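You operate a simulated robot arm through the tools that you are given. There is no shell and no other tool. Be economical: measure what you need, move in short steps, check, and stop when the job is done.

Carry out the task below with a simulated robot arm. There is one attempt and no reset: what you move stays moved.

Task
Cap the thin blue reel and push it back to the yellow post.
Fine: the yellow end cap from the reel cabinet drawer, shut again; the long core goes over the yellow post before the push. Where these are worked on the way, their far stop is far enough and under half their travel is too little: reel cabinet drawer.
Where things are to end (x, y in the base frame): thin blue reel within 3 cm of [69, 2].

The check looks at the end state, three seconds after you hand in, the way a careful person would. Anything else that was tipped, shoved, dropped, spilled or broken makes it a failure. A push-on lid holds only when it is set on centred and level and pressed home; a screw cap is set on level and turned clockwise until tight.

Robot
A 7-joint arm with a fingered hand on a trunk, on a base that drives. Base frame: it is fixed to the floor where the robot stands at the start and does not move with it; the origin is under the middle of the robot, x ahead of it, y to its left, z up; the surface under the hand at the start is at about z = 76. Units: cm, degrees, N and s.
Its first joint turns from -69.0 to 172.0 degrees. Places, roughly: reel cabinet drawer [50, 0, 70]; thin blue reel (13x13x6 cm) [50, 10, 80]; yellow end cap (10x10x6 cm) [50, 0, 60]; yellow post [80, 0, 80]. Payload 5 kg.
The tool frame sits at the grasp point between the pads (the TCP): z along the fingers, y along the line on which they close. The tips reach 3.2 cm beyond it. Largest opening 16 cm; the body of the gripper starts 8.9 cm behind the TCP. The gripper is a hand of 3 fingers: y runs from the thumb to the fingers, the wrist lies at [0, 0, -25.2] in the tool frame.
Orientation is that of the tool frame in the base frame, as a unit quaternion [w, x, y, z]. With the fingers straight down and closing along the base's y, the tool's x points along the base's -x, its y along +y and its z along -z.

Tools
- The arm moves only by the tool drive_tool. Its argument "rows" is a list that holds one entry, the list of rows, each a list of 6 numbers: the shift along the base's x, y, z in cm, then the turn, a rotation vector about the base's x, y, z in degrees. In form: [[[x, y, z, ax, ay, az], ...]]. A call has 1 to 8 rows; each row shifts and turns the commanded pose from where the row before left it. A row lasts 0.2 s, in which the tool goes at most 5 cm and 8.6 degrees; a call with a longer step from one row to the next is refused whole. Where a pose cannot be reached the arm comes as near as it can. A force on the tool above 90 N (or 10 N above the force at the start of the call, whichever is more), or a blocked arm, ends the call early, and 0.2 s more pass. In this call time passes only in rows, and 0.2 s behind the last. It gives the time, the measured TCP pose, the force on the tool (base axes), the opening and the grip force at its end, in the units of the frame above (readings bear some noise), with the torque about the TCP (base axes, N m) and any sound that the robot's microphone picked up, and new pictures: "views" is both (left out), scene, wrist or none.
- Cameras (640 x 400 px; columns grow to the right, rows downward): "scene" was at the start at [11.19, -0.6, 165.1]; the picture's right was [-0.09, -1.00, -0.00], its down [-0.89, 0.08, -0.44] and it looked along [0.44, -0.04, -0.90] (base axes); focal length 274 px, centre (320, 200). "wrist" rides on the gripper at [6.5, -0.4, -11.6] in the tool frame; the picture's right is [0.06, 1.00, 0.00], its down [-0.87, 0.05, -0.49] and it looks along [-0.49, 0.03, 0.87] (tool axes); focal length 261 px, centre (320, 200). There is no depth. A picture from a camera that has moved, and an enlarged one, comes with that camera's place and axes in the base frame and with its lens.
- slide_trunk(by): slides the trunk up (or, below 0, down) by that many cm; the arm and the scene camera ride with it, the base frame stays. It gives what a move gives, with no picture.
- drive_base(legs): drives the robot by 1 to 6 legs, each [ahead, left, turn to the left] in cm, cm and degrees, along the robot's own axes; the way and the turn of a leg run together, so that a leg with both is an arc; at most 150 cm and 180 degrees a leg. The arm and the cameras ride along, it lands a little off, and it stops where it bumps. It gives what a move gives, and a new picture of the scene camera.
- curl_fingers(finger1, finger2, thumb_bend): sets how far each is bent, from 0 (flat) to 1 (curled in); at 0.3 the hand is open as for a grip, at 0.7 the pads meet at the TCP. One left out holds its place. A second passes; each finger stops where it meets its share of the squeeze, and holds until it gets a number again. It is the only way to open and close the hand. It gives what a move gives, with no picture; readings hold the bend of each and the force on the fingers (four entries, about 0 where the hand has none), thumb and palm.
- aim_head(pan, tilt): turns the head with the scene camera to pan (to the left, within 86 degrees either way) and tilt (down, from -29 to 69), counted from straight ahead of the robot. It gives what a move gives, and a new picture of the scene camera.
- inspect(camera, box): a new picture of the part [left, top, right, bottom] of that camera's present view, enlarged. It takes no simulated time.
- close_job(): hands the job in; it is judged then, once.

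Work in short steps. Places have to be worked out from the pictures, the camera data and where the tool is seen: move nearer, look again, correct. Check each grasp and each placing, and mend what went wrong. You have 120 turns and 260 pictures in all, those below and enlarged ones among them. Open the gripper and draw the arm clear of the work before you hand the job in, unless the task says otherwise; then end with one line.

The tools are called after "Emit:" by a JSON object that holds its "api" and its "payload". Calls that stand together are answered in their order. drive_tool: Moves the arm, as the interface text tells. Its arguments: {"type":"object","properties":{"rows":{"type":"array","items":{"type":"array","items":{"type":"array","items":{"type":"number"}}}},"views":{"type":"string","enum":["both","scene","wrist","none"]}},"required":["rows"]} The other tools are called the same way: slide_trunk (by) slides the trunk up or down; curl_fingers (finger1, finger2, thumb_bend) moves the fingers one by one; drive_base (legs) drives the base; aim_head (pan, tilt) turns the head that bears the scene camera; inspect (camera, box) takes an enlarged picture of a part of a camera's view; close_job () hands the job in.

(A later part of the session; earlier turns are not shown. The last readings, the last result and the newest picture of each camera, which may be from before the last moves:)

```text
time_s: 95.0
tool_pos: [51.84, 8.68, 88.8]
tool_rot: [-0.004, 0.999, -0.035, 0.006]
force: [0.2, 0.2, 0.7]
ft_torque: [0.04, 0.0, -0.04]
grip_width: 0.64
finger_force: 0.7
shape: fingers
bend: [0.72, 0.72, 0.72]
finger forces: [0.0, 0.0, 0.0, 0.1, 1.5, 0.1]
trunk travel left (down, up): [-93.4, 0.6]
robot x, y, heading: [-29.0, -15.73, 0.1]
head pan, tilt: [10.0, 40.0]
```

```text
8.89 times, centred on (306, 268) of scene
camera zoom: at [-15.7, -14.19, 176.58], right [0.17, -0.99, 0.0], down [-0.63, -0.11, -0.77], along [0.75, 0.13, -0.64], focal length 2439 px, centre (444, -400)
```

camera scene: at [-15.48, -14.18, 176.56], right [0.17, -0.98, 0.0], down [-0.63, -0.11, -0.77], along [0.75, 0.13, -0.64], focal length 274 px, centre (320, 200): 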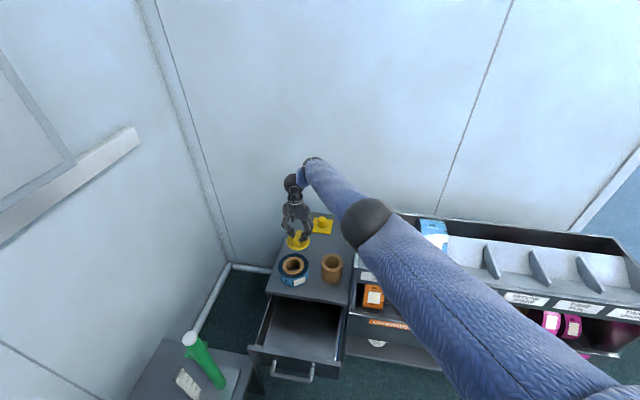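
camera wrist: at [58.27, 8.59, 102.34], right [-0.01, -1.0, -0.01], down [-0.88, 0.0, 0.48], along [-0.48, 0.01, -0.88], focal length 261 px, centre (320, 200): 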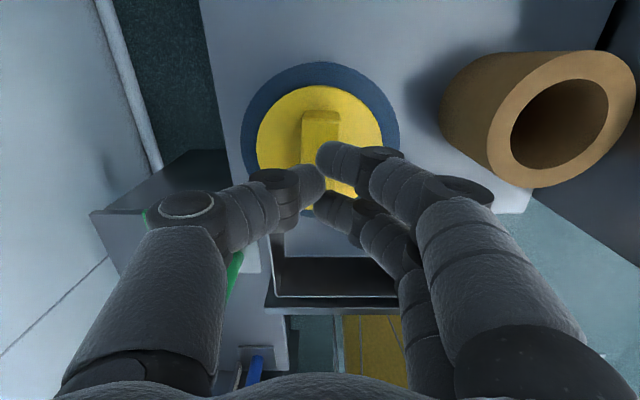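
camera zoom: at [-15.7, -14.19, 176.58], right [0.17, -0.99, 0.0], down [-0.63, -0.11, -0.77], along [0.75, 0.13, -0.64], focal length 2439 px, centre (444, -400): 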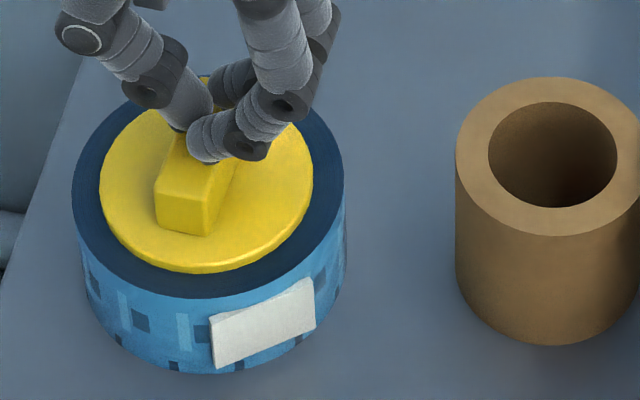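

Just touching. I'll press on.

Emit:
{"api": "drive_tool", "payload": {"rows": [[[0, 0, -0.3, 0, 0, 0], [0, 0, -0.3, 0, 0, 0], [0, 0, -0.3, 0, 0, 0], [0, 0, -0.3, 0, 0, 0]]], "views": "none"}}

Emit:
{"api": "inspect", "payload": {"camera": "scene", "box": [286, 245, 326, 290]}}

```text
time_s: 96.0
tool_pos: [51.87, 8.86, 88.47]
tool_rot: [-0.006, 0.999, -0.035, 0.009]
force: [8.6, 7.1, 74.2]
ft_torque: [0.45, 0.02, -0.07]
grip_width: 0.46
finger_force: 41.6
shape: fingers
bend: [0.73, 0.74, 0.75]
finger forces: [12.9, 15.8, 0.0, 0.0, 53.7, 0.0]
trunk travel left (down, up): [-93.4, 0.6]
robot x, y, heading: [-29.13, -15.55, -0.1]
head pan, tilt: [10.0, 40.0]
```

```text
8.89 times, centred on (306, 268) of scene
camera zoom: at [-16.37, -14.36, 176.73], right [0.17, -0.98, 0.0], down [-0.63, -0.11, -0.77], along [0.76, 0.13, -0.64], focal length 2439 px, centre (444, -400)
```

zoom: 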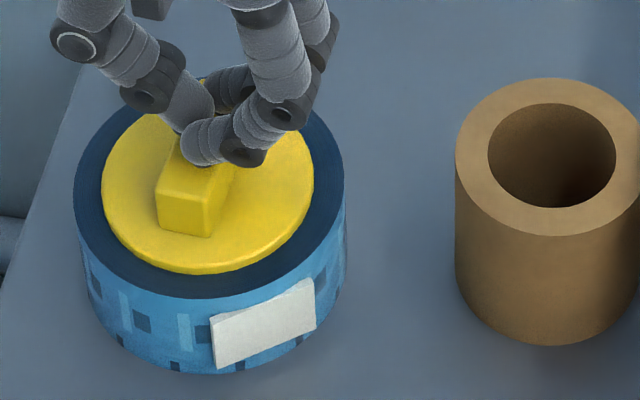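

74 N on the fin top with no further sinking, and still centred. One more small push, then up and look.

Emit:
{"api": "drive_tool", "payload": {"rows": [[[0, 0, -0.2, 0, 0, 0], [0, 0, -0.1, 0, 0, 0]]], "views": "none"}}

Emit:
{"api": "drive_tool", "payload": {"rows": [[[0, 0, 0.6, 0, 0, 0], [0, 0, 1.5, 0, 0, 0], [0, 0, 2, 0, 0, 0], [0, 0, 2, 0, 0, 0]]], "views": "none"}}

Emit:
{"api": "inspect", "payload": {"camera": "scene", "box": [286, 245, 326, 290]}}

```text
time_s: 96.6
tool_pos: [52.18, 9.16, 88.33]
tool_rot: [-0.009, 0.999, -0.034, 0.011]
force: [-3.9, -2.0, 59.7]
ft_torque: [-0.12, 0.26, 0.01]
grip_width: 0.35
finger_force: 39.9
shape: fingers
bend: [0.74, 0.74, 0.75]
finger forces: [17.7, 21.4, 0.0, 0.1, 40.7, 0.1]
trunk travel left (down, up): [-93.4, 0.6]
robot x, y, heading: [-29.34, -15.42, -0.0]
head pan, tilt: [10.0, 40.0]
stopped in row 2: the force on the tool passed its limit at 93 N (the readings are from after the stop); the commanded pose is now the measured one
```

```text
time_s: 97.6
tool_pos: [51.97, 8.78, 93.75]
tool_rot: [-0.006, 0.999, -0.035, 0.008]
force: [-0.5, -0.5, -0.7]
ft_torque: [0.01, -0.01, 0.0]
grip_width: 0.56
finger_force: 0.0
shape: fingers
bend: [0.72, 0.72, 0.72]
finger forces: [0.0, 0.0, 0.1, 0.0, 0.1, 0.1]
trunk travel left (down, up): [-93.4, 0.6]
robot x, y, heading: [-28.91, -15.71, -0.1]
head pan, tilt: [10.0, 40.0]
```

```text
8.89 times, centred on (306, 268) of scene
camera zoom: at [-15.62, -14.22, 176.55], right [0.17, -0.98, 0.0], down [-0.63, -0.11, -0.77], along [0.75, 0.13, -0.64], focal length 2439 px, centre (444, -400)
```

zoom: 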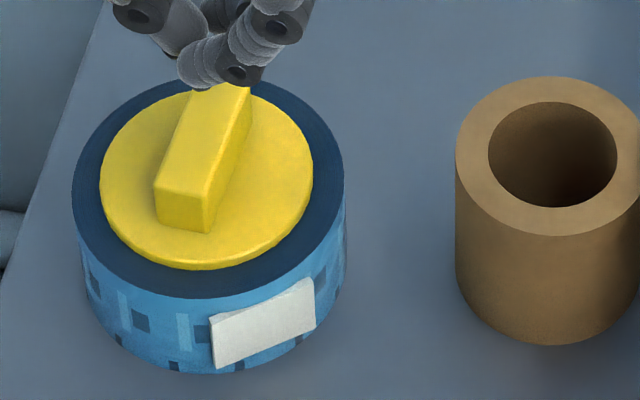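

The 93 N push kicked the cap about 2–3 mm toward +x again. I'll regrip lightly, recentre, and press only to about 75 N this time.

Emit:
{"api": "curl_fingers", "payload": {"finger1": 0.58, "finger2": 0.58, "thumb_bend": 0.58}}

Emit:
{"api": "drive_tool", "payload": {"rows": [[[0, 0, -2, 0, 0, 0], [0, 0, -2, 0, 0, 0], [0, 0, -2, 0, 0, 0]]], "views": "none"}}

Emit:
{"api": "curl_fingers", "payload": {"finger1": 0.69, "finger2": 0.69, "thumb_bend": 0.69}}

Emit:
{"api": "drive_tool", "payload": {"rows": [[[-0.25, -0.1, 0, 0, 0, 0]]], "views": "none"}}

Emit:
{"api": "inspect", "payload": {"camera": "scene", "box": [286, 245, 326, 290]}}

```text
time_s: 98.6
tool_pos: [52.0, 8.87, 93.83]
tool_rot: [-0.004, 0.999, -0.035, 0.008]
force: [-0.3, 0.1, 0.0]
ft_torque: [0.0, 0.03, -0.01]
grip_width: 5.83
finger_force: 0.1
shape: fingers
bend: [0.57, 0.57, 0.57]
finger forces: [0.0, 0.1, 0.0, 0.0, 0.0, 0.0]
trunk travel left (down, up): [-93.4, 0.6]
robot x, y, heading: [-29.32, -15.56, -0.2]
head pan, tilt: [10.0, 40.0]
```

```text
time_s: 99.4
tool_pos: [52.13, 8.95, 87.82]
tool_rot: [-0.005, 0.999, -0.034, 0.007]
force: [0.5, -0.3, -0.2]
ft_torque: [-0.02, 0.02, 0.0]
grip_width: 5.86
finger_force: 0.0
shape: fingers
bend: [0.57, 0.57, 0.57]
finger forces: [0.0, 0.0, 0.1, 0.0, 0.0, 0.1]
trunk travel left (down, up): [-93.4, 0.6]
robot x, y, heading: [-29.12, -15.47, -0.4]
head pan, tilt: [10.0, 40.0]
```

```text
time_s: 100.4
tool_pos: [52.05, 8.96, 87.85]
tool_rot: [-0.005, 0.999, -0.035, 0.007]
force: [-0.2, 1.1, -0.2]
ft_torque: [-0.04, 0.03, -0.01]
grip_width: 3.12
finger_force: 9.0
shape: fingers
bend: [0.65, 0.65, 0.66]
finger forces: [4.5, 4.4, 0.0, 0.0, 8.9, 0.0]
trunk travel left (down, up): [-93.4, 0.6]
robot x, y, heading: [-29.43, -15.35, -0.1]
head pan, tilt: [10.0, 40.0]
```

```text
time_s: 100.8
tool_pos: [51.84, 8.85, 87.99]
tool_rot: [-0.005, 0.999, -0.035, 0.006]
force: [0.6, -0.5, -0.4]
ft_torque: [-0.02, 0.02, 0.0]
grip_width: 3.14
finger_force: 8.7
shape: fingers
bend: [0.65, 0.65, 0.66]
finger forces: [4.6, 4.4, 0.1, 0.1, 8.9, 0.0]
trunk travel left (down, up): [-93.4, 0.6]
robot x, y, heading: [-28.77, -15.78, -0.1]
head pan, tilt: [10.0, 40.0]
```

```text
8.89 times, centred on (306, 268) of scene
camera zoom: at [-15.67, -14.21, 176.58], right [0.17, -0.98, 0.0], down [-0.63, -0.11, -0.77], along [0.75, 0.13, -0.64], focal length 2439 px, centre (444, -400)
```

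zoom: 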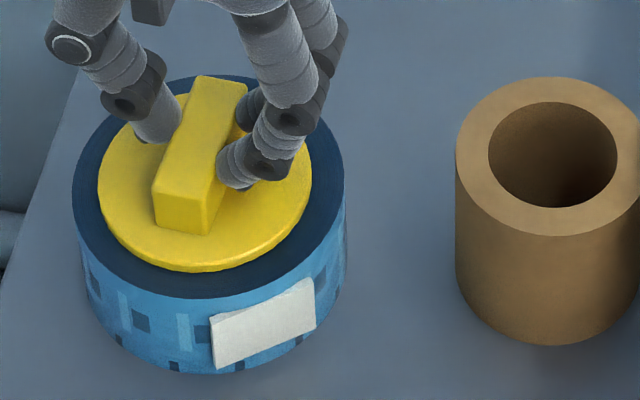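

x is fixed and y needs -0.17. I'll shift, release, then press with closed tips to ~75 N.

Emit:
{"api": "drive_tool", "payload": {"rows": [[[0, -0.18, -0.1, 0, 0, 0]]], "views": "none"}}

Emit:
{"api": "inspect", "payload": {"camera": "scene", "box": [286, 245, 326, 290]}}

Emit:
{"api": "curl_fingers", "payload": {"finger1": 0.59, "finger2": 0.59, "thumb_bend": 0.59}}

Emit:
{"api": "drive_tool", "payload": {"rows": [[[0, 0, 1.5, 0, 0, 0], [0, 0, 1.5, 0, 0, 0], [0, 0, 1.5, 0, 0, 0]]], "views": "none"}}

Emit:
{"api": "inspect", "payload": {"camera": "wrist", "box": [220, 40, 420, 220]}}

Emit:
{"api": "curl_fingers", "payload": {"finger1": 0.72, "finger2": 0.72, "thumb_bend": 0.72}}

```text
time_s: 101.2
tool_pos: [52.0, 8.65, 87.77]
tool_rot: [-0.005, 0.999, -0.035, 0.007]
force: [1.2, 0.4, 0.6]
ft_torque: [0.0, 0.01, -0.02]
grip_width: 3.14
finger_force: 9.2
shape: fingers
bend: [0.65, 0.65, 0.66]
finger forces: [4.5, 4.4, 0.1, 0.0, 9.0, 0.0]
trunk travel left (down, up): [-93.4, 0.6]
robot x, y, heading: [-29.28, -15.53, -0.1]
head pan, tilt: [10.0, 40.0]
```

```text
8.89 times, centred on (306, 268) of scene
camera zoom: at [-15.67, -14.22, 176.58], right [0.17, -0.98, 0.0], down [-0.63, -0.11, -0.77], along [0.75, 0.13, -0.64], focal length 2439 px, centre (444, -400)
```

zoom: 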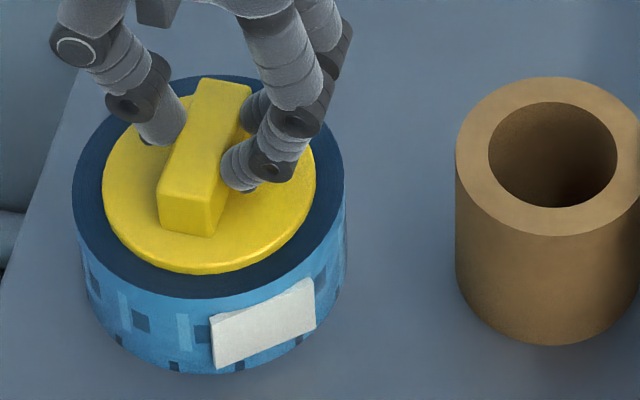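

```text
time_s: 102.2
tool_pos: [51.76, 8.72, 87.72]
tool_rot: [-0.005, 0.999, -0.035, 0.008]
force: [0.2, -0.1, -0.2]
ft_torque: [0.01, -0.02, 0.01]
grip_width: 5.04
finger_force: 0.1
shape: fingers
bend: [0.59, 0.59, 0.59]
finger forces: [0.0, 0.1, 0.1, 0.0, 0.0, 0.1]
trunk travel left (down, up): [-93.4, 0.6]
robot x, y, heading: [-29.14, -15.72, 0.1]
head pan, tilt: [10.0, 40.0]
```

```text
time_s: 103.0
tool_pos: [51.7, 8.57, 92.26]
tool_rot: [-0.005, 0.999, -0.034, 0.008]
force: [0.1, -0.4, -0.4]
ft_torque: [-0.01, 0.02, 0.0]
grip_width: 5.09
finger_force: 0.0
shape: fingers
bend: [0.59, 0.59, 0.59]
finger forces: [0.0, 0.0, 0.0, 0.1, 0.0, 0.1]
trunk travel left (down, up): [-93.4, 0.6]
robot x, y, heading: [-29.03, -15.58, -0.2]
head pan, tilt: [10.0, 40.0]
```

```text
2.22 times, centred on (320, 130) of wrist
camera zoom: at [58.19, 8.44, 103.95], right [-0.01, -1.0, -0.01], down [-0.88, 0.0, 0.48], along [-0.48, 0.01, -0.88], focal length 579 px, centre (320, 356)
```

zoom: 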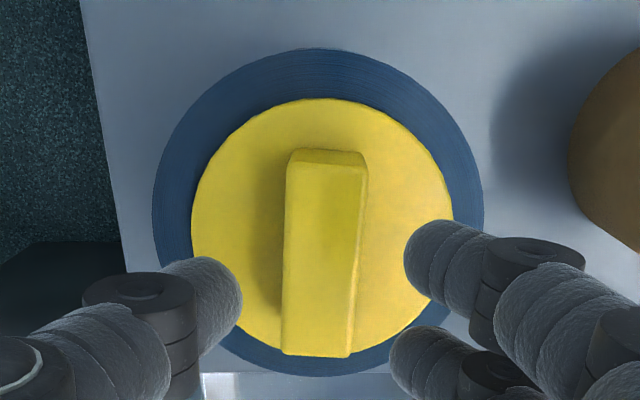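

```text
time_s: 104.0
tool_pos: [51.59, 8.6, 92.24]
tool_rot: [-0.005, 0.999, -0.035, 0.008]
force: [0.3, 0.1, 0.1]
ft_torque: [-0.03, 0.03, 0.0]
grip_width: 0.66
finger_force: 0.0
shape: fingers
bend: [0.72, 0.72, 0.72]
finger forces: [0.0, 0.1, 0.0, 0.0, 0.0, 0.0]
trunk travel left (down, up): [-93.4, 0.6]
robot x, y, heading: [-28.91, -15.43, -0.4]
head pan, tilt: [10.0, 40.0]
```

Centred within about 1 mm. I'll press with the closed tips, stopping near 75 N.

Emit:
{"api": "drive_tool", "payload": {"rows": [[[0, 0, -1.5, 0, 0, 0], [0, 0, -1.5, 0, 0, 0], [0, 0, -0.5, 0, 0, 0], [0, 0, -0.3, 0, 0, 0], [0, 0, -0.3, 0, 0, 0], [0, 0, -0.3, 0, 0, 0]]], "views": "none"}}

Emit:
{"api": "inspect", "payload": {"camera": "scene", "box": [286, 245, 326, 290]}}

```text
time_s: 105.4
tool_pos: [51.77, 8.84, 88.56]
tool_rot: [-0.008, 0.999, -0.034, 0.011]
force: [9.2, 5.7, 60.9]
ft_torque: [0.48, 0.15, -0.1]
grip_width: 0.56
finger_force: 32.5
shape: fingers
bend: [0.73, 0.73, 0.73]
finger forces: [7.9, 12.4, 0.1, 0.1, 45.0, 0.1]
trunk travel left (down, up): [-93.4, 0.6]
robot x, y, heading: [-29.21, -15.36, 0.0]
head pan, tilt: [10.0, 40.0]
```

```text
8.89 times, centred on (306, 268) of scene
camera zoom: at [-16.21, -14.31, 176.71], right [0.17, -0.98, 0.0], down [-0.63, -0.11, -0.77], along [0.76, 0.13, -0.64], focal length 2439 px, centre (444, -400)
```

zoom: 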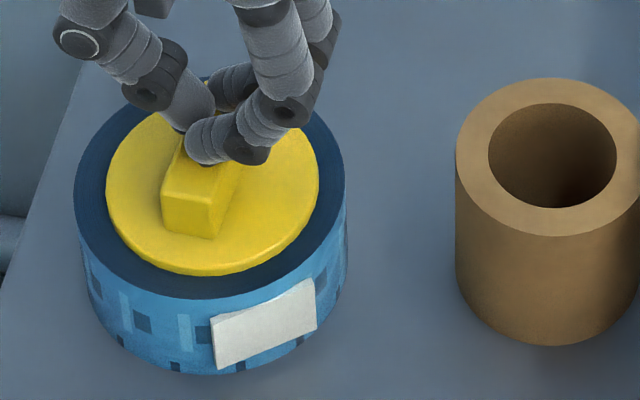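

61 N so far. A bit more, then up, regrip lightly and test with a gentle pull.

Emit:
{"api": "drive_tool", "payload": {"rows": [[[0, 0.05, -0.15, 0, 0, 0], [0, 0, -0.05, 0, 0, 0]]], "views": "none"}}

Emit:
{"api": "drive_tool", "payload": {"rows": [[[0, 0, 0.5, 0, 0, 0], [0, 0, 1.5, 0, 0, 0], [0, 0, 2, 0, 0, 0]]], "views": "none"}}

Emit:
{"api": "curl_fingers", "payload": {"finger1": 0.58, "finger2": 0.58, "thumb_bend": 0.58}}

Emit:
{"api": "drive_tool", "payload": {"rows": [[[0, 0, -2, 0, 0, 0], [0, 0, -2, 0, 0, 0]]], "views": "none"}}

Emit:
{"api": "curl_fingers", "payload": {"finger1": 0.69, "finger2": 0.69, "thumb_bend": 0.69}}

Emit:
{"api": "drive_tool", "payload": {"rows": [[[0, 0, 0.5, 0, 0, 0]]], "views": "none"}}

Emit:
{"api": "inspect", "payload": {"camera": "scene", "box": [286, 245, 326, 290]}}

```text
time_s: 106.0
tool_pos: [51.78, 8.75, 88.36]
tool_rot: [-0.007, 0.999, -0.034, 0.011]
force: [5.8, 6.4, 76.9]
ft_torque: [0.51, 0.28, -0.09]
grip_width: 0.39
finger_force: 44.9
shape: fingers
bend: [0.73, 0.74, 0.75]
finger forces: [14.4, 17.9, 0.0, 0.0, 56.3, 0.0]
trunk travel left (down, up): [-93.4, 0.6]
robot x, y, heading: [-28.91, -15.5, -0.1]
head pan, tilt: [10.0, 40.0]
```

```text
time_s: 106.8
tool_pos: [51.6, 8.59, 91.44]
tool_rot: [-0.004, 0.999, -0.034, 0.007]
force: [-0.2, 0.8, 0.4]
ft_torque: [-0.01, -0.03, 0.0]
grip_width: 0.61
finger_force: 0.0
shape: fingers
bend: [0.72, 0.72, 0.72]
finger forces: [0.0, 0.1, 0.0, 0.0, 0.1, 0.0]
trunk travel left (down, up): [-93.4, 0.6]
robot x, y, heading: [-29.05, -15.64, -0.3]
head pan, tilt: [10.0, 40.0]
```

```text
time_s: 107.8
tool_pos: [51.92, 8.63, 91.71]
tool_rot: [-0.005, 0.999, -0.036, 0.008]
force: [-0.4, 0.4, 0.0]
ft_torque: [0.0, 0.0, -0.02]
grip_width: 5.86
finger_force: 0.1
shape: fingers
bend: [0.57, 0.57, 0.57]
finger forces: [0.0, 0.1, 0.0, 0.0, 0.0, 0.0]
trunk travel left (down, up): [-93.4, 0.6]
robot x, y, heading: [-29.1, -15.77, -0.3]
head pan, tilt: [10.0, 40.0]
```

```text
time_s: 108.4
tool_pos: [51.85, 8.7, 87.72]
tool_rot: [-0.005, 0.999, -0.034, 0.008]
force: [0.0, 0.3, -0.6]
ft_torque: [0.0, 0.01, 0.03]
grip_width: 5.83
finger_force: 0.0
shape: fingers
bend: [0.57, 0.57, 0.57]
finger forces: [0.0, 0.1, 0.0, 0.0, 0.1, 0.0]
trunk travel left (down, up): [-93.4, 0.6]
robot x, y, heading: [-28.96, -15.59, -0.2]
head pan, tilt: [10.0, 40.0]
```

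```text
time_s: 109.4
tool_pos: [51.8, 8.68, 87.62]
tool_rot: [-0.005, 0.999, -0.034, 0.007]
force: [0.0, 0.7, 0.0]
ft_torque: [-0.01, -0.03, -0.02]
grip_width: 3.1
finger_force: 9.5
shape: fingers
bend: [0.65, 0.65, 0.66]
finger forces: [4.5, 4.3, 0.0, 0.0, 8.8, 0.0]
trunk travel left (down, up): [-93.4, 0.6]
robot x, y, heading: [-28.83, -15.63, -0.0]
head pan, tilt: [10.0, 40.0]
```

```text
time_s: 109.8
tool_pos: [51.78, 8.76, 88.07]
tool_rot: [-0.005, 0.999, -0.034, 0.009]
force: [0.5, -0.3, -0.4]
ft_torque: [0.02, 0.01, 0.02]
grip_width: 3.13
finger_force: 8.8
shape: fingers
bend: [0.65, 0.65, 0.66]
finger forces: [4.5, 4.4, 0.1, 0.0, 8.9, 0.0]
trunk travel left (down, up): [-93.4, 0.6]
robot x, y, heading: [-29.08, -15.66, -0.0]
head pan, tilt: [10.0, 40.0]
```

```text
8.89 times, centred on (306, 268) of scene
camera zoom: at [-15.68, -14.2, 176.58], right [0.17, -0.98, 0.0], down [-0.63, -0.11, -0.77], along [0.75, 0.13, -0.64], focal length 2439 px, centre (444, -400)
```

zoom: 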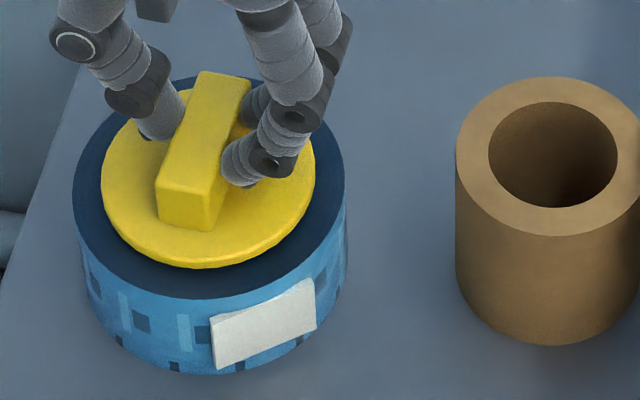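

It lifts freely again. To learn whether the plug really is in the bore, I'll lower it and drag it +0.9 cm in x: a seated plug would take the reel along.

Emit:
{"api": "drive_tool", "payload": {"rows": [[[0, 0, -0.5, 0, 0, 0], [0.3, 0, 0, 0, 0, 0], [0.3, 0, 0, 0, 0, 0], [0.3, 0, 0, 0, 0, 0]]], "views": "none"}}

Emit:
{"api": "inspect", "payload": {"camera": "scene", "box": [286, 245, 326, 290]}}

Emit:
{"api": "inspect", "payload": {"camera": "wrist", "box": [220, 40, 420, 220]}}

```text
time_s: 110.8
tool_pos: [52.69, 8.64, 87.73]
tool_rot: [-0.005, 0.999, -0.034, 0.008]
force: [-1.8, -0.1, -0.2]
ft_torque: [0.0, 0.03, 0.04]
grip_width: 3.17
finger_force: 8.7
shape: fingers
bend: [0.65, 0.65, 0.66]
finger forces: [4.3, 5.0, 0.1, 0.1, 9.2, 0.1]
trunk travel left (down, up): [-93.4, 0.6]
robot x, y, heading: [-29.01, -15.8, -0.1]
head pan, tilt: [10.0, 40.0]
```

```text
8.89 times, centred on (306, 268) of scene
camera zoom: at [-15.68, -14.18, 176.58], right [0.17, -0.98, 0.0], down [-0.63, -0.11, -0.77], along [0.75, 0.13, -0.64], focal length 2439 px, centre (444, -400)
```

zoom: 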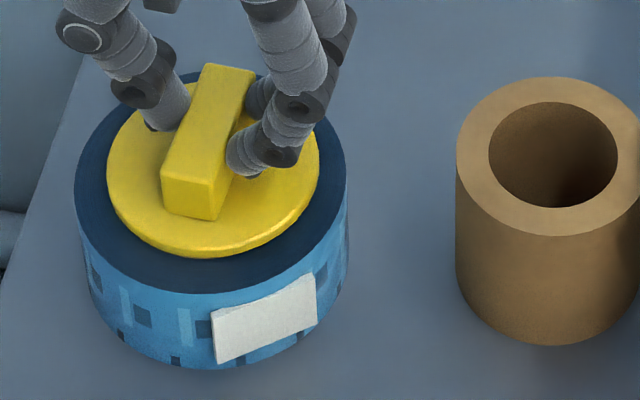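

```text
2.22 times, centred on (320, 130) of wrist
camera zoom: at [59.16, 8.48, 99.35], right [-0.01, -1.0, -0.01], down [-0.88, 0.0, 0.48], along [-0.48, 0.01, -0.88], focal length 579 px, centre (320, 356)
```

zoom: 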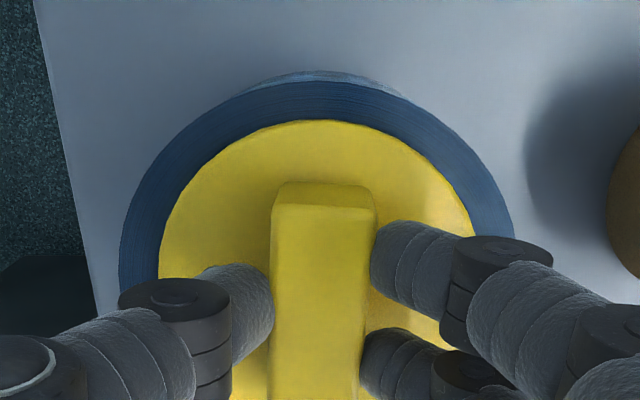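

The reel moved slightly with it, so the plug is in the bore, with a loose fit and a flush disc. I'll recentre the cap, let go and carry on. After the push I'll recentre and press again.

Emit:
{"api": "drive_tool", "payload": {"rows": [[[-0.35, 0, 0.1, 0, 0, 0], [-0.35, 0, 0, 0, 0, 0], [0, 0, -0.15, 0, 0, 0]]], "views": "none"}}

Emit:
{"api": "curl_fingers", "payload": {"finger1": 0.57, "finger2": 0.57, "thumb_bend": 0.57}}

Emit:
{"api": "drive_tool", "payload": {"rows": [[[0, 0, 2, 0, 0, 0], [0, 0, 3, 0, 0, 0], [0, 0, 3, 0, 0, 0], [0, 0, 3, 0, 0, 0]]], "views": "wrist"}}

Emit:
{"api": "inspect", "payload": {"camera": "wrist", "box": [220, 40, 420, 220]}}

```text
time_s: 111.6
tool_pos: [52.06, 8.74, 87.61]
tool_rot: [-0.005, 0.999, -0.035, 0.008]
force: [0.8, -0.2, -0.5]
ft_torque: [-0.04, 0.03, -0.01]
grip_width: 3.14
finger_force: 9.6
shape: fingers
bend: [0.65, 0.65, 0.66]
finger forces: [4.5, 4.8, 0.0, 0.1, 9.2, 0.0]
trunk travel left (down, up): [-93.4, 0.6]
robot x, y, heading: [-28.9, -15.78, 0.0]
head pan, tilt: [10.0, 40.0]
```

```text
time_s: 112.6
tool_pos: [52.12, 8.63, 87.74]
tool_rot: [-0.005, 0.999, -0.035, 0.009]
force: [0.6, -0.1, 0.4]
ft_torque: [0.0, 0.03, 0.01]
grip_width: 6.22
finger_force: 0.0
shape: fingers
bend: [0.56, 0.56, 0.56]
finger forces: [0.0, 0.1, 0.1, 0.0, 0.1, 0.0]
trunk travel left (down, up): [-93.4, 0.6]
robot x, y, heading: [-29.1, -15.53, -0.2]
head pan, tilt: [10.0, 40.0]
```

```text
time_s: 113.6
tool_pos: [52.1, 8.74, 98.64]
tool_rot: [-0.005, 0.999, -0.034, 0.008]
force: [1.3, -0.1, 0.1]
ft_torque: [0.01, -0.01, -0.03]
grip_width: 6.26
finger_force: 0.0
shape: fingers
bend: [0.56, 0.56, 0.56]
finger forces: [0.1, 0.0, 0.1, 0.0, 0.0, 0.1]
trunk travel left (down, up): [-93.4, 0.6]
robot x, y, heading: [-29.15, -15.67, 0.0]
head pan, tilt: [10.0, 40.0]
camera wrist: at [58.41, 8.54, 110.31], right [-0.01, -1.0, -0.01], down [-0.88, 0.0, 0.48], along [-0.48, 0.01, -0.88], focal length 261 px, centre (320, 200)
```

wrist: 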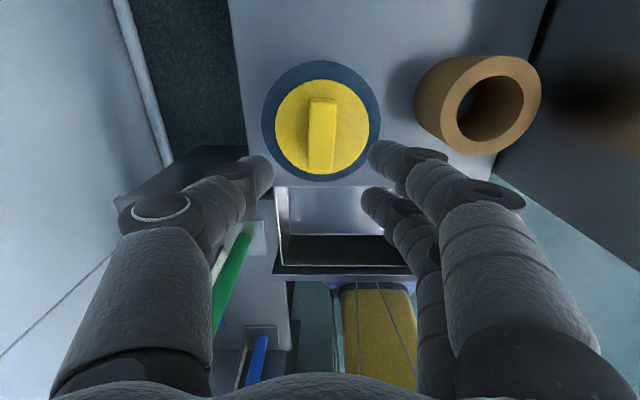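

```text
2.22 times, centred on (320, 130) of wrist
camera zoom: at [58.41, 8.54, 110.31], right [-0.01, -1.0, -0.01], down [-0.88, 0.0, 0.48], along [-0.48, 0.01, -0.88], focal length 579 px, centre (320, 356)
```

zoom: 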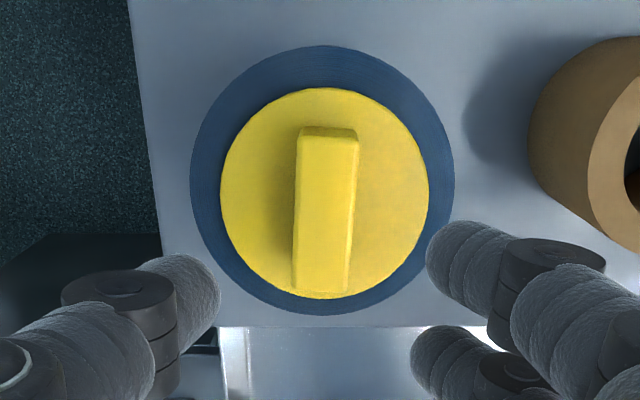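

The cap sits concentric. To reach the post I must stand closer, so I'll shut the drawer first: move right, back off and drop in front of the handle.

Emit:
{"api": "drive_tool", "payload": {"rows": [[[0, -3, 0, 0, 0, 0], [-2, -4, 0, 0, 0, 0], [-3, -3, 0, 0, 0, 0], [-4, 0, 0, 0, 0, 0], [-4, 0, 0, 0, 0, 0]]], "views": "none"}}

Emit:
{"api": "drive_base", "payload": {"legs": [[-33, 0, 0]]}}

Emit:
{"api": "curl_fingers", "payload": {"finger1": 0.72, "finger2": 0.72, "thumb_bend": 0.72}}

```text
time_s: 114.8
tool_pos: [38.88, -1.4, 98.8]
tool_rot: [-0.006, 0.999, -0.034, 0.009]
force: [0.4, 0.2, -0.7]
ft_torque: [-0.02, -0.02, -0.02]
grip_width: 6.28
finger_force: 0.1
shape: fingers
bend: [0.56, 0.56, 0.56]
finger forces: [0.0, 0.0, 0.1, 0.0, 0.1, 0.0]
trunk travel left (down, up): [-93.4, 0.6]
robot x, y, heading: [-28.82, -15.41, -0.0]
head pan, tilt: [10.0, 40.0]
```

```text
time_s: 117.0
tool_pos: [6.48, -1.5, 98.69]
tool_rot: [-0.005, 0.999, -0.035, 0.008]
force: [-0.5, 0.2, -0.3]
ft_torque: [-0.04, 0.02, 0.02]
grip_width: 6.27
finger_force: 0.0
shape: fingers
bend: [0.56, 0.56, 0.56]
finger forces: [0.1, 0.1, 0.0, 0.0, 0.1, 0.0]
trunk travel left (down, up): [-93.4, 0.6]
robot x, y, heading: [-61.78, -15.26, -0.4]
head pan, tilt: [10.0, 40.0]
camera scene: at [-48.28, -14.16, 176.58], right [0.17, -0.99, 0.0], down [-0.63, -0.11, -0.77], along [0.76, 0.13, -0.64], focal length 274 px, centre (320, 200)
```

scene: 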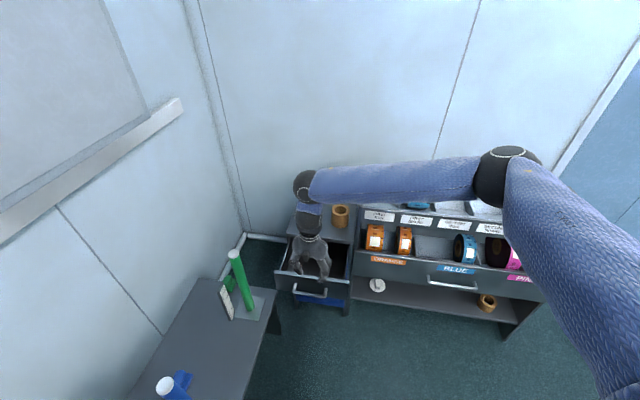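

```text
time_s: 118.0
tool_pos: [6.48, -1.47, 98.72]
tool_rot: [-0.005, 0.999, -0.036, 0.008]
force: [0.6, -0.5, -0.2]
ft_torque: [0.0, -0.02, 0.01]
grip_width: 0.66
finger_force: 0.0
shape: fingers
bend: [0.72, 0.72, 0.72]
finger forces: [0.1, 0.1, 0.0, 0.1, 0.1, 0.1]
trunk travel left (down, up): [-93.4, 0.6]
robot x, y, heading: [-61.75, -15.56, -0.3]
head pan, tilt: [10.0, 40.0]
```

The hand is in front of the handle (x≈16). I'll lower the trunk to handle height.

Emit:
{"api": "slide_trunk", "payload": {"by": -29}}

Emit:
{"api": "drive_tool", "payload": {"rows": [[[1, 0, 0, 0, 0, 0]]], "views": "wrist"}}

```text
time_s: 120.9
tool_pos: [6.54, -1.44, 69.65]
tool_rot: [-0.006, 0.999, -0.036, 0.007]
force: [0.2, 0.1, 0.0]
ft_torque: [0.0, 0.0, 0.02]
grip_width: 0.68
finger_force: 0.0
shape: fingers
bend: [0.72, 0.72, 0.72]
finger forces: [0.0, 0.0, 0.0, 0.0, 0.0, 0.0]
trunk travel left (down, up): [-64.4, 29.6]
robot x, y, heading: [-61.49, -15.9, -0.3]
head pan, tilt: [10.0, 40.0]
```

```text
time_s: 121.3
tool_pos: [7.41, -1.55, 69.74]
tool_rot: [-0.005, 0.999, -0.036, 0.007]
force: [-0.5, 1.0, 0.5]
ft_torque: [-0.01, 0.0, -0.03]
grip_width: 0.64
finger_force: 0.0
shape: fingers
bend: [0.72, 0.72, 0.72]
finger forces: [0.1, 0.0, 0.0, 0.0, 0.0, 0.1]
trunk travel left (down, up): [-64.4, 29.6]
robot x, y, heading: [-61.49, -15.6, -0.4]
head pan, tilt: [10.0, 40.0]
camera wrist: at [13.85, -1.66, 81.39], right [-0.01, -1.0, -0.01], down [-0.88, 0.0, 0.48], along [-0.48, 0.01, -0.88], focal length 261 px, centre (320, 200)
```

wrist: 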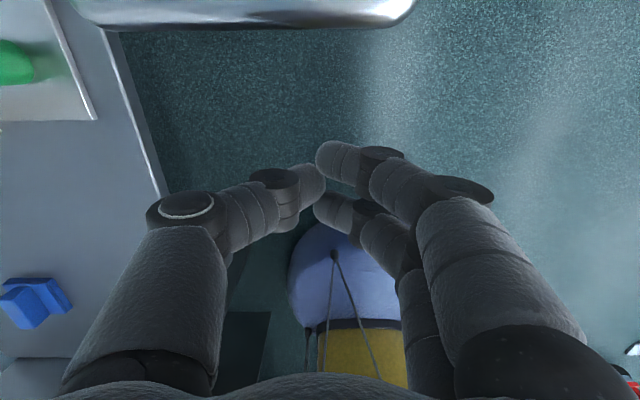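

The bar is straight ahead at x≈15.5. I'll push it in by driving the base forward, then finish with the arm.

Emit:
{"api": "drive_base", "payload": {"legs": [[25, 0, 0]]}}

Emit:
{"api": "drive_tool", "payload": {"rows": [[[1, 0, 0, 0, 0, 0], [1, 0, 0, 0, 0, 0], [1, 0, 0, 0, 0, 0]]], "views": "wrist"}}

```text
time_s: 123.2
tool_pos: [32.82, -1.53, 69.5]
tool_rot: [-0.004, 0.999, -0.035, 0.007]
force: [-0.1, 0.9, 0.3]
ft_torque: [0.01, 0.03, 0.02]
grip_width: 0.63
finger_force: 0.0
shape: fingers
bend: [0.72, 0.72, 0.72]
finger forces: [0.0, 0.0, 0.0, 0.0, 0.1, 0.0]
trunk travel left (down, up): [-64.4, 29.6]
robot x, y, heading: [-36.29, -15.61, -0.1]
head pan, tilt: [10.0, 40.0]
camera scene: at [-22.74, -14.23, 147.56], right [0.17, -0.99, 0.0], down [-0.63, -0.11, -0.77], along [0.75, 0.13, -0.64], focal length 274 px, centre (320, 200)
```

scene: 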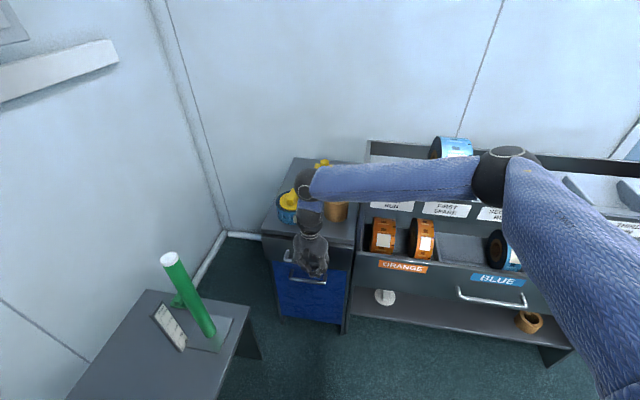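

```text
time_s: 124.0
tool_pos: [35.65, -1.42, 69.8]
tool_rot: [-0.005, 0.999, -0.035, 0.008]
force: [-3.7, 0.9, 1.2]
ft_torque: [-0.02, 0.03, -0.01]
grip_width: 0.62
finger_force: 2.0
shape: fingers
bend: [0.72, 0.72, 0.72]
finger forces: [4.7, 0.1, 0.0, 0.0, 0.0, 0.1]
trunk travel left (down, up): [-64.4, 29.6]
robot x, y, heading: [-36.22, -15.17, -0.1]
head pan, tilt: [10.0, 40.0]
camera wrist: at [42.1, -1.66, 81.43], right [-0.01, -1.0, -0.01], down [-0.88, 0.0, 0.48], along [-0.48, 0.01, -0.88], focal length 261 px, centre (320, 200)
```

wrist: 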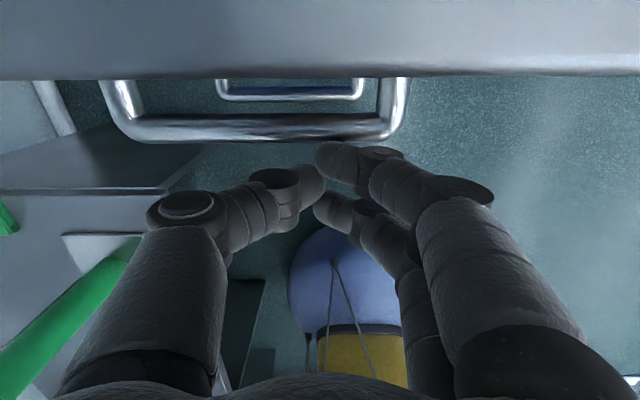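

The bar is at x≈38.5–39, about its closed place. I'll push until the force rises.

Emit:
{"api": "drive_tool", "payload": {"rows": [[[0.7, 0, 0, 0, 0, 0], [0.7, 0, 0, 0, 0, 0], [0.7, 0, 0, 0, 0, 0], [0.7, 0, 0, 0, 0, 0]]], "views": "wrist"}}

```text
time_s: 124.6
tool_pos: [35.83, -1.22, 69.68]
tool_rot: [-0.005, 1.0, -0.029, -0.003]
force: [-32.6, -9.7, 27.0]
ft_torque: [-0.49, 0.15, -0.52]
grip_width: 0.76
finger_force: 20.7
shape: fingers
bend: [0.74, 0.72, 0.72]
finger forces: [41.7, 0.1, 0.0, 0.0, 0.0, 0.0]
trunk travel left (down, up): [-64.4, 29.6]
robot x, y, heading: [-36.18, -15.46, 0.1]
head pan, tilt: [10.0, 40.0]
stopped in row 3: the force on the tool passed its limit at 101 N (the readings are from after the stop); the commanded pose is now the measured one
camera wrist: at [42.45, -1.3, 81.2], right [0.0, -1.0, -0.01], down [-0.87, -0.01, 0.49], along [-0.5, 0.01, -0.87], focal length 261 px, centre (320, 200)
```

wrist: 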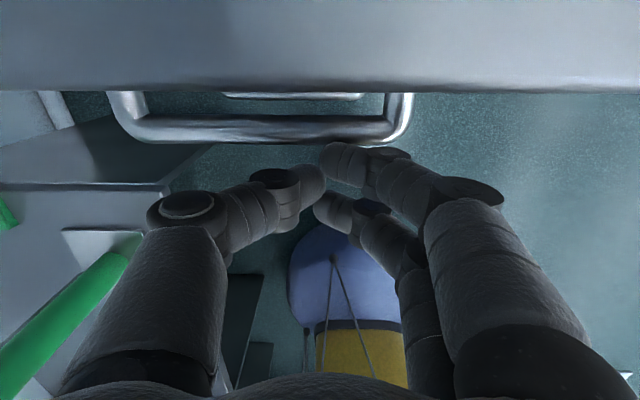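

It hit the end stop, so the drawer is shut. I'll back off, raise the trunk and look at everything.

Emit:
{"api": "drive_tool", "payload": {"rows": [[[-2, 0, 0, 0, 0, 0], [-3, 0, 0, 0, 0, 0]]], "views": "none"}}

Emit:
{"api": "slide_trunk", "payload": {"by": 29.6}}

Emit:
{"api": "aim_head", "payload": {"pan": 10, "tilt": 50}}

Emit:
{"api": "inspect", "payload": {"camera": "scene", "box": [240, 80, 380, 260]}}

```text
time_s: 125.2
tool_pos: [31.06, -1.23, 69.45]
tool_rot: [-0.006, 0.999, -0.031, 0.0]
force: [-0.9, -0.5, 0.8]
ft_torque: [0.0, -0.04, 0.02]
grip_width: 0.66
finger_force: 0.0
shape: fingers
bend: [0.72, 0.72, 0.72]
finger forces: [0.1, 0.0, 0.1, 0.1, 0.1, 0.1]
trunk travel left (down, up): [-64.4, 29.6]
robot x, y, heading: [-36.01, -15.49, -0.3]
head pan, tilt: [10.0, 40.0]
```

```text
time_s: 128.2
tool_pos: [31.28, -1.09, 98.89]
tool_rot: [-0.005, 1.0, -0.031, 0.0]
force: [0.5, -0.6, 0.4]
ft_torque: [0.02, 0.04, 0.02]
grip_width: 0.65
finger_force: 0.1
shape: fingers
bend: [0.72, 0.72, 0.72]
finger forces: [0.0, 0.0, 0.0, 0.0, 0.0, 0.1]
trunk travel left (down, up): [-94.0, 0.0]
robot x, y, heading: [-36.52, -15.87, -0.1]
head pan, tilt: [10.0, 40.0]
```

```text
time_s: 128.9
tool_pos: [31.15, -1.14, 99.05]
tool_rot: [-0.005, 0.999, -0.031, -0.001]
force: [0.6, 0.1, -0.3]
ft_torque: [0.0, 0.0, 0.02]
grip_width: 0.64
finger_force: 0.0
shape: fingers
bend: [0.72, 0.72, 0.72]
finger forces: [0.0, 0.0, 0.1, 0.1, 0.0, 0.0]
trunk travel left (down, up): [-94.0, 0.0]
robot x, y, heading: [-36.31, -15.65, 0.1]
head pan, tilt: [10.0, 50.0]
camera scene: at [-23.76, -14.36, 175.77], right [0.17, -0.99, 0.0], down [-0.75, -0.13, -0.64], along [0.63, 0.11, -0.77], focal length 274 px, centre (320, 200)
```

scene: 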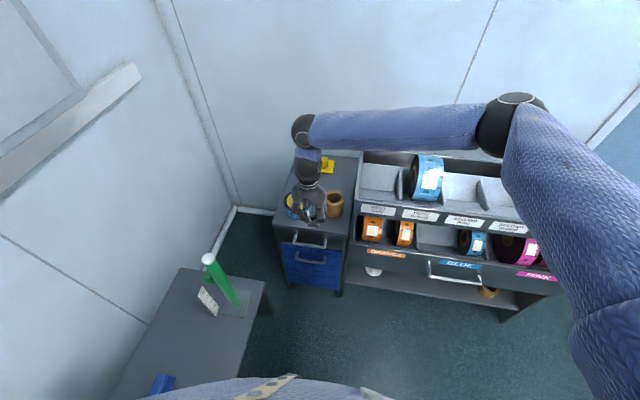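

```text
2.22 times, centred on (310, 170) of scene
camera zoom: at [-23.76, -14.36, 175.77], right [0.17, -0.99, 0.0], down [-0.75, -0.13, -0.64], along [0.63, 0.11, -0.77], focal length 610 px, centre (342, 267)
```

zoom: 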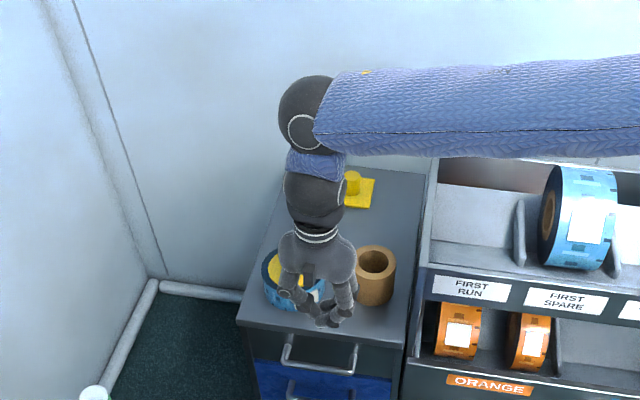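

The drawer is shut. The core's top centre is at about (54.2, -7.3, 83.8), with an outer diameter of ~8.9. I'll turn the tool so the closing line runs along x, clear of the reel and the rack, and move over the core.

Emit:
{"api": "drive_tool", "payload": {"rows": [[[1, -0.8, 0, 0, 0, -8.2], [1, -0.8, 0, 0, 0, -8.2], [1, -0.8, 0, 0, 0, -8.2], [1, -0.8, 0, 0, 0, -8.2], [1, -0.8, 0, 0, 0, -8.2], [1, -0.8, 0, 0, 0, -8.2], [1, -0.7, 0, 0, 0, -8.2]]], "views": "none"}}

Emit:
{"api": "drive_tool", "payload": {"rows": [[[3, -0.7, 0, 0, 0, -8.2], [3, 0, 0, 0, 0, -8.2], [3, 0, 0, 0, 0, -8.2], [3, 0, 0, 0, 0, -4], [3, 0, 0, 0, 0, 0]]]}}

Emit:
{"api": "curl_fingers", "payload": {"finger1": 0.38, "finger2": 0.38, "thumb_bend": 0.38}}

```text
time_s: 130.5
tool_pos: [38.27, -6.61, 98.96]
tool_rot: [-0.005, 0.861, -0.508, 0.001]
force: [1.1, -0.4, -0.3]
ft_torque: [0.01, 0.0, 0.03]
grip_width: 0.64
finger_force: 0.0
shape: fingers
bend: [0.72, 0.72, 0.72]
finger forces: [0.0, 0.0, 0.1, 0.1, 0.0, 0.0]
trunk travel left (down, up): [-94.0, 0.0]
robot x, y, heading: [-36.25, -15.38, -0.0]
head pan, tilt: [10.0, 50.0]
```

```text
time_s: 131.7
tool_pos: [53.16, -7.19, 99.1]
tool_rot: [-0.003, 0.71, -0.704, 0.003]
force: [-0.2, 0.9, -0.7]
ft_torque: [-0.01, 0.02, -0.01]
grip_width: 0.65
finger_force: 0.0
shape: fingers
bend: [0.72, 0.72, 0.72]
finger forces: [0.1, 0.0, 0.0, 0.0, 0.0, 0.0]
trunk travel left (down, up): [-94.0, 0.0]
robot x, y, heading: [-36.42, -15.9, 0.0]
head pan, tilt: [10.0, 50.0]
camera scene: at [-23.72, -14.24, 175.76], right [0.17, -0.99, 0.0], down [-0.76, -0.13, -0.64], along [0.63, 0.11, -0.77], focal length 274 px, centre (320, 200)
camera wrist: at [53.64, -13.76, 110.66], right [-1.0, -0.07, -0.01], down [-0.07, 0.87, 0.49], along [-0.03, 0.49, -0.87], focal length 261 px, centre (320, 200)
```

scene: 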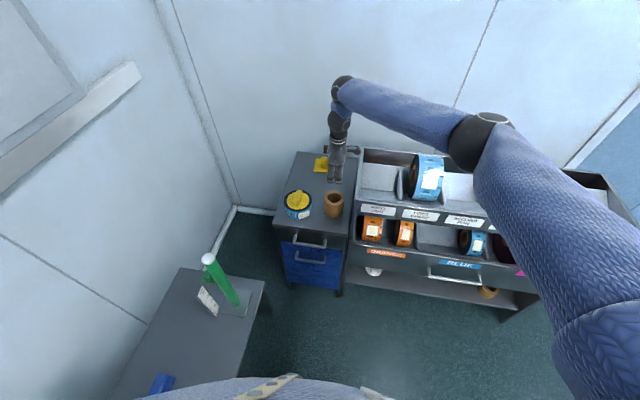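
wrist: 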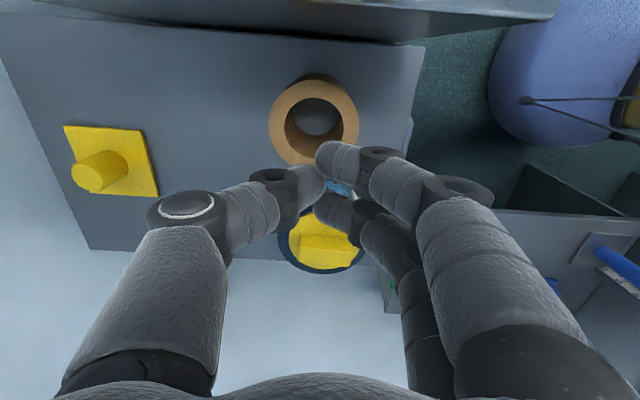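

```text
time_s: 132.7
tool_pos: [53.24, -7.22, 99.0]
tool_rot: [-0.003, 0.71, -0.704, 0.003]
force: [0.0, -0.4, -0.7]
ft_torque: [0.03, -0.04, 0.0]
grip_width: 13.54
finger_force: 0.1
shape: fingers
bend: [0.38, 0.38, 0.38]
finger forces: [0.0, 0.0, 0.0, 0.0, 0.0, 0.0]
trunk travel left (down, up): [-94.0, 0.0]
robot x, y, heading: [-36.1, -15.64, 0.1]
head pan, tilt: [10.0, 50.0]
```

The core centre is now (54.0, -7.6). I'll shift by (+0.8, -0.4) and descend partway with the trunk.

Emit:
{"api": "drive_tool", "payload": {"rows": [[[0.8, -0.4, 0, 0, 0, 0]]], "views": "none"}}

Emit:
{"api": "slide_trunk", "payload": {"by": -11}}

Emit:
{"api": "drive_tool", "payload": {"rows": [[[0, 0, 0, 0, 0, 0]]]}}

```text
time_s: 133.1
tool_pos: [53.96, -7.56, 99.11]
tool_rot: [-0.003, 0.71, -0.704, 0.002]
force: [0.0, 0.7, 0.5]
ft_torque: [0.03, -0.03, 0.02]
grip_width: 13.56
finger_force: 0.0
shape: fingers
bend: [0.38, 0.38, 0.38]
finger forces: [0.0, 0.1, 0.0, 0.0, 0.0, 0.0]
trunk travel left (down, up): [-94.0, 0.0]
robot x, y, heading: [-36.92, -15.66, -0.1]
head pan, tilt: [10.0, 50.0]
```

```text
time_s: 134.5
tool_pos: [53.97, -7.67, 88.07]
tool_rot: [-0.004, 0.71, -0.704, 0.003]
force: [1.0, -0.5, -0.4]
ft_torque: [0.0, -0.03, -0.03]
grip_width: 13.56
finger_force: 0.0
shape: fingers
bend: [0.38, 0.38, 0.38]
finger forces: [0.1, 0.0, 0.0, 0.1, 0.0, 0.0]
trunk travel left (down, up): [-83.0, 11.0]
robot x, y, heading: [-36.29, -15.51, -0.3]
head pan, tilt: [10.0, 50.0]
```

```text
time_s: 134.9
tool_pos: [53.95, -7.75, 88.05]
tool_rot: [-0.003, 0.71, -0.704, 0.002]
force: [-0.4, 0.9, 0.7]
ft_torque: [0.0, -0.01, 0.03]
grip_width: 13.57
finger_force: 0.0
shape: fingers
bend: [0.38, 0.38, 0.38]
finger forces: [0.0, 0.0, 0.0, 0.0, 0.0, 0.1]
trunk travel left (down, up): [-83.0, 11.0]
robot x, y, heading: [-36.34, -15.33, -0.2]
head pan, tilt: [10.0, 50.0]
camera scene: at [-23.76, -14.36, 164.76], right [0.17, -0.99, 0.0], down [-0.75, -0.13, -0.64], along [0.63, 0.11, -0.77], focal length 274 px, centre (320, 200)
camera wrist: at [54.4, -14.23, 99.69], right [-1.0, -0.07, -0.01], down [-0.07, 0.87, 0.49], along [-0.03, 0.49, -0.87], focal length 261 px, centre (320, 200)
```

scene: 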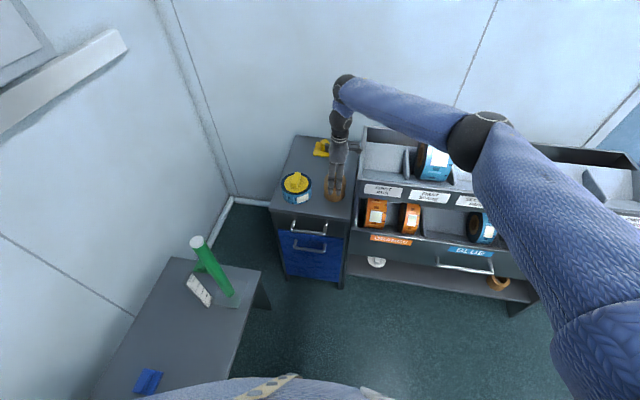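
wrist: 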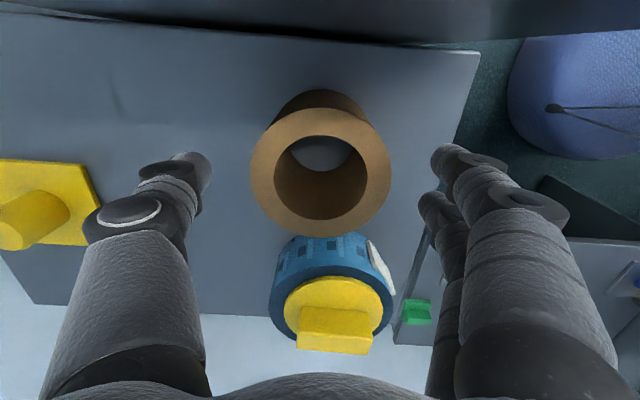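

To keep the wrist camera housing away from the rack's side, I'll yaw +25° before descending further.

Emit:
{"api": "drive_tool", "payload": {"rows": [[[0, 0, 0, 0, 0, 8.4], [0, 0.1, 0, 0, 0, 8.4], [0, 0, 0, 0, 0, 8.4]]], "views": "none"}}

Emit:
{"api": "slide_trunk", "payload": {"by": -4}}

Emit:
{"api": "drive_tool", "payload": {"rows": [[[0, 0, 0, 0, 0, 0]]], "views": "wrist"}}

```text
time_s: 135.7
tool_pos: [53.97, -7.65, 88.03]
tool_rot: [-0.005, 0.847, -0.531, 0.002]
force: [-0.1, -0.1, -0.1]
ft_torque: [-0.01, -0.02, -0.01]
grip_width: 13.56
finger_force: 0.0
shape: fingers
bend: [0.38, 0.38, 0.38]
finger forces: [0.0, 0.0, 0.1, 0.0, 0.1, 0.0]
trunk travel left (down, up): [-83.0, 11.0]
robot x, y, heading: [-36.57, -15.94, 0.1]
head pan, tilt: [10.0, 50.0]
```

```text
time_s: 136.6
tool_pos: [54.0, -7.67, 84.12]
tool_rot: [-0.005, 0.847, -0.532, 0.003]
force: [0.2, 0.9, -0.4]
ft_torque: [0.01, -0.02, -0.01]
grip_width: 13.57
finger_force: 0.0
shape: fingers
bend: [0.38, 0.38, 0.38]
finger forces: [0.0, 0.0, 0.0, 0.1, 0.1, 0.0]
trunk travel left (down, up): [-79.0, 15.0]
robot x, y, heading: [-36.09, -15.32, -0.1]
head pan, tilt: [10.0, 50.0]
```

```text
time_s: 137.0
tool_pos: [54.0, -7.65, 84.09]
tool_rot: [-0.004, 0.847, -0.532, 0.002]
force: [-1.3, 0.4, -0.2]
ft_torque: [0.02, 0.02, 0.03]
grip_width: 13.56
finger_force: 0.1
shape: fingers
bend: [0.38, 0.38, 0.38]
finger forces: [0.1, 0.0, 0.1, 0.0, 0.0, 0.1]
trunk travel left (down, up): [-79.0, 15.0]
robot x, y, heading: [-36.24, -15.82, -0.4]
head pan, tilt: [10.0, 50.0]
camera wrist: at [57.15, -13.34, 95.67], right [-0.87, -0.49, -0.01], down [-0.43, 0.76, 0.49], along [-0.23, 0.43, -0.87], focal length 261 px, centre (320, 200)
```

wrist: 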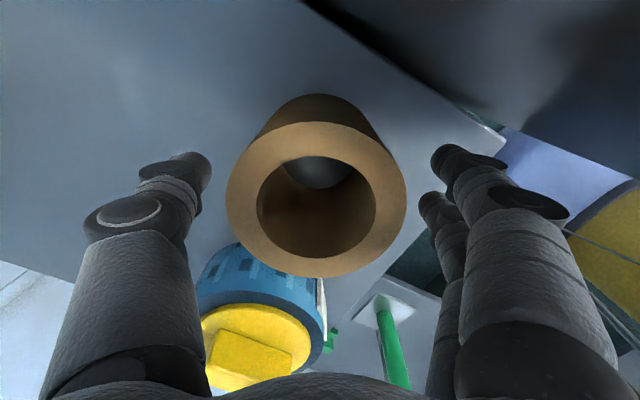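

The core is centred between the fingers. I'll go down 3 cm and close.

Emit:
{"api": "slide_trunk", "payload": {"by": -3}}

Emit:
{"api": "curl_fingers", "payload": {"finger1": 0.62, "finger2": 0.62, "thumb_bend": 0.62}}

Emit:
{"api": "drive_tool", "payload": {"rows": [[[0, 0, 1, 0, 0, 0]]], "views": "wrist"}}

```text
time_s: 137.7
tool_pos: [53.95, -7.56, 81.07]
tool_rot: [-0.004, 0.847, -0.532, 0.003]
force: [-0.6, -0.3, 0.1]
ft_torque: [0.01, -0.02, -0.03]
grip_width: 13.58
finger_force: 0.1
shape: fingers
bend: [0.38, 0.38, 0.38]
finger forces: [0.0, 0.0, 0.1, 0.0, 0.1, 0.0]
trunk travel left (down, up): [-76.0, 18.0]
robot x, y, heading: [-36.37, -15.17, 0.1]
head pan, tilt: [10.0, 50.0]
```

```text
time_s: 138.7
tool_pos: [53.9, -7.48, 81.08]
tool_rot: [-0.004, 0.847, -0.532, 0.002]
force: [0.7, 1.2, 1.0]
ft_torque: [-0.03, 0.08, 0.01]
grip_width: 8.83
finger_force: 24.8
shape: fingers
bend: [0.51, 0.49, 0.55]
finger forces: [11.3, 12.8, 0.0, 0.0, 24.6, 0.0]
trunk travel left (down, up): [-76.0, 18.0]
robot x, y, heading: [-36.41, -15.7, -0.2]
head pan, tilt: [10.0, 50.0]
```

```text
time_s: 139.1
tool_pos: [54.06, -7.51, 81.98]
tool_rot: [-0.005, 0.847, -0.532, 0.002]
force: [-0.4, -0.2, -1.2]
ft_torque: [0.0, -0.03, 0.01]
grip_width: 8.79
finger_force: 24.3
shape: fingers
bend: [0.51, 0.49, 0.55]
finger forces: [11.5, 12.6, 0.0, 0.0, 24.0, 0.0]
trunk travel left (down, up): [-76.0, 18.0]
robot x, y, heading: [-36.43, -15.38, -0.3]
head pan, tilt: [10.0, 50.0]
camera wrist: at [57.14, -13.35, 93.65], right [-0.87, -0.49, -0.01], down [-0.43, 0.76, 0.49], along [-0.23, 0.43, -0.87], focal length 261 px, centre (320, 200)
```

wrist: 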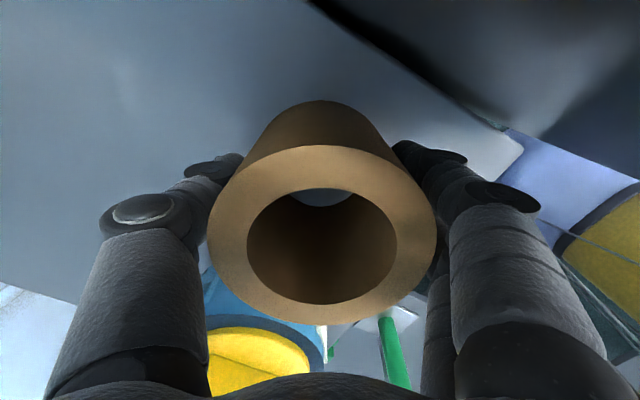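

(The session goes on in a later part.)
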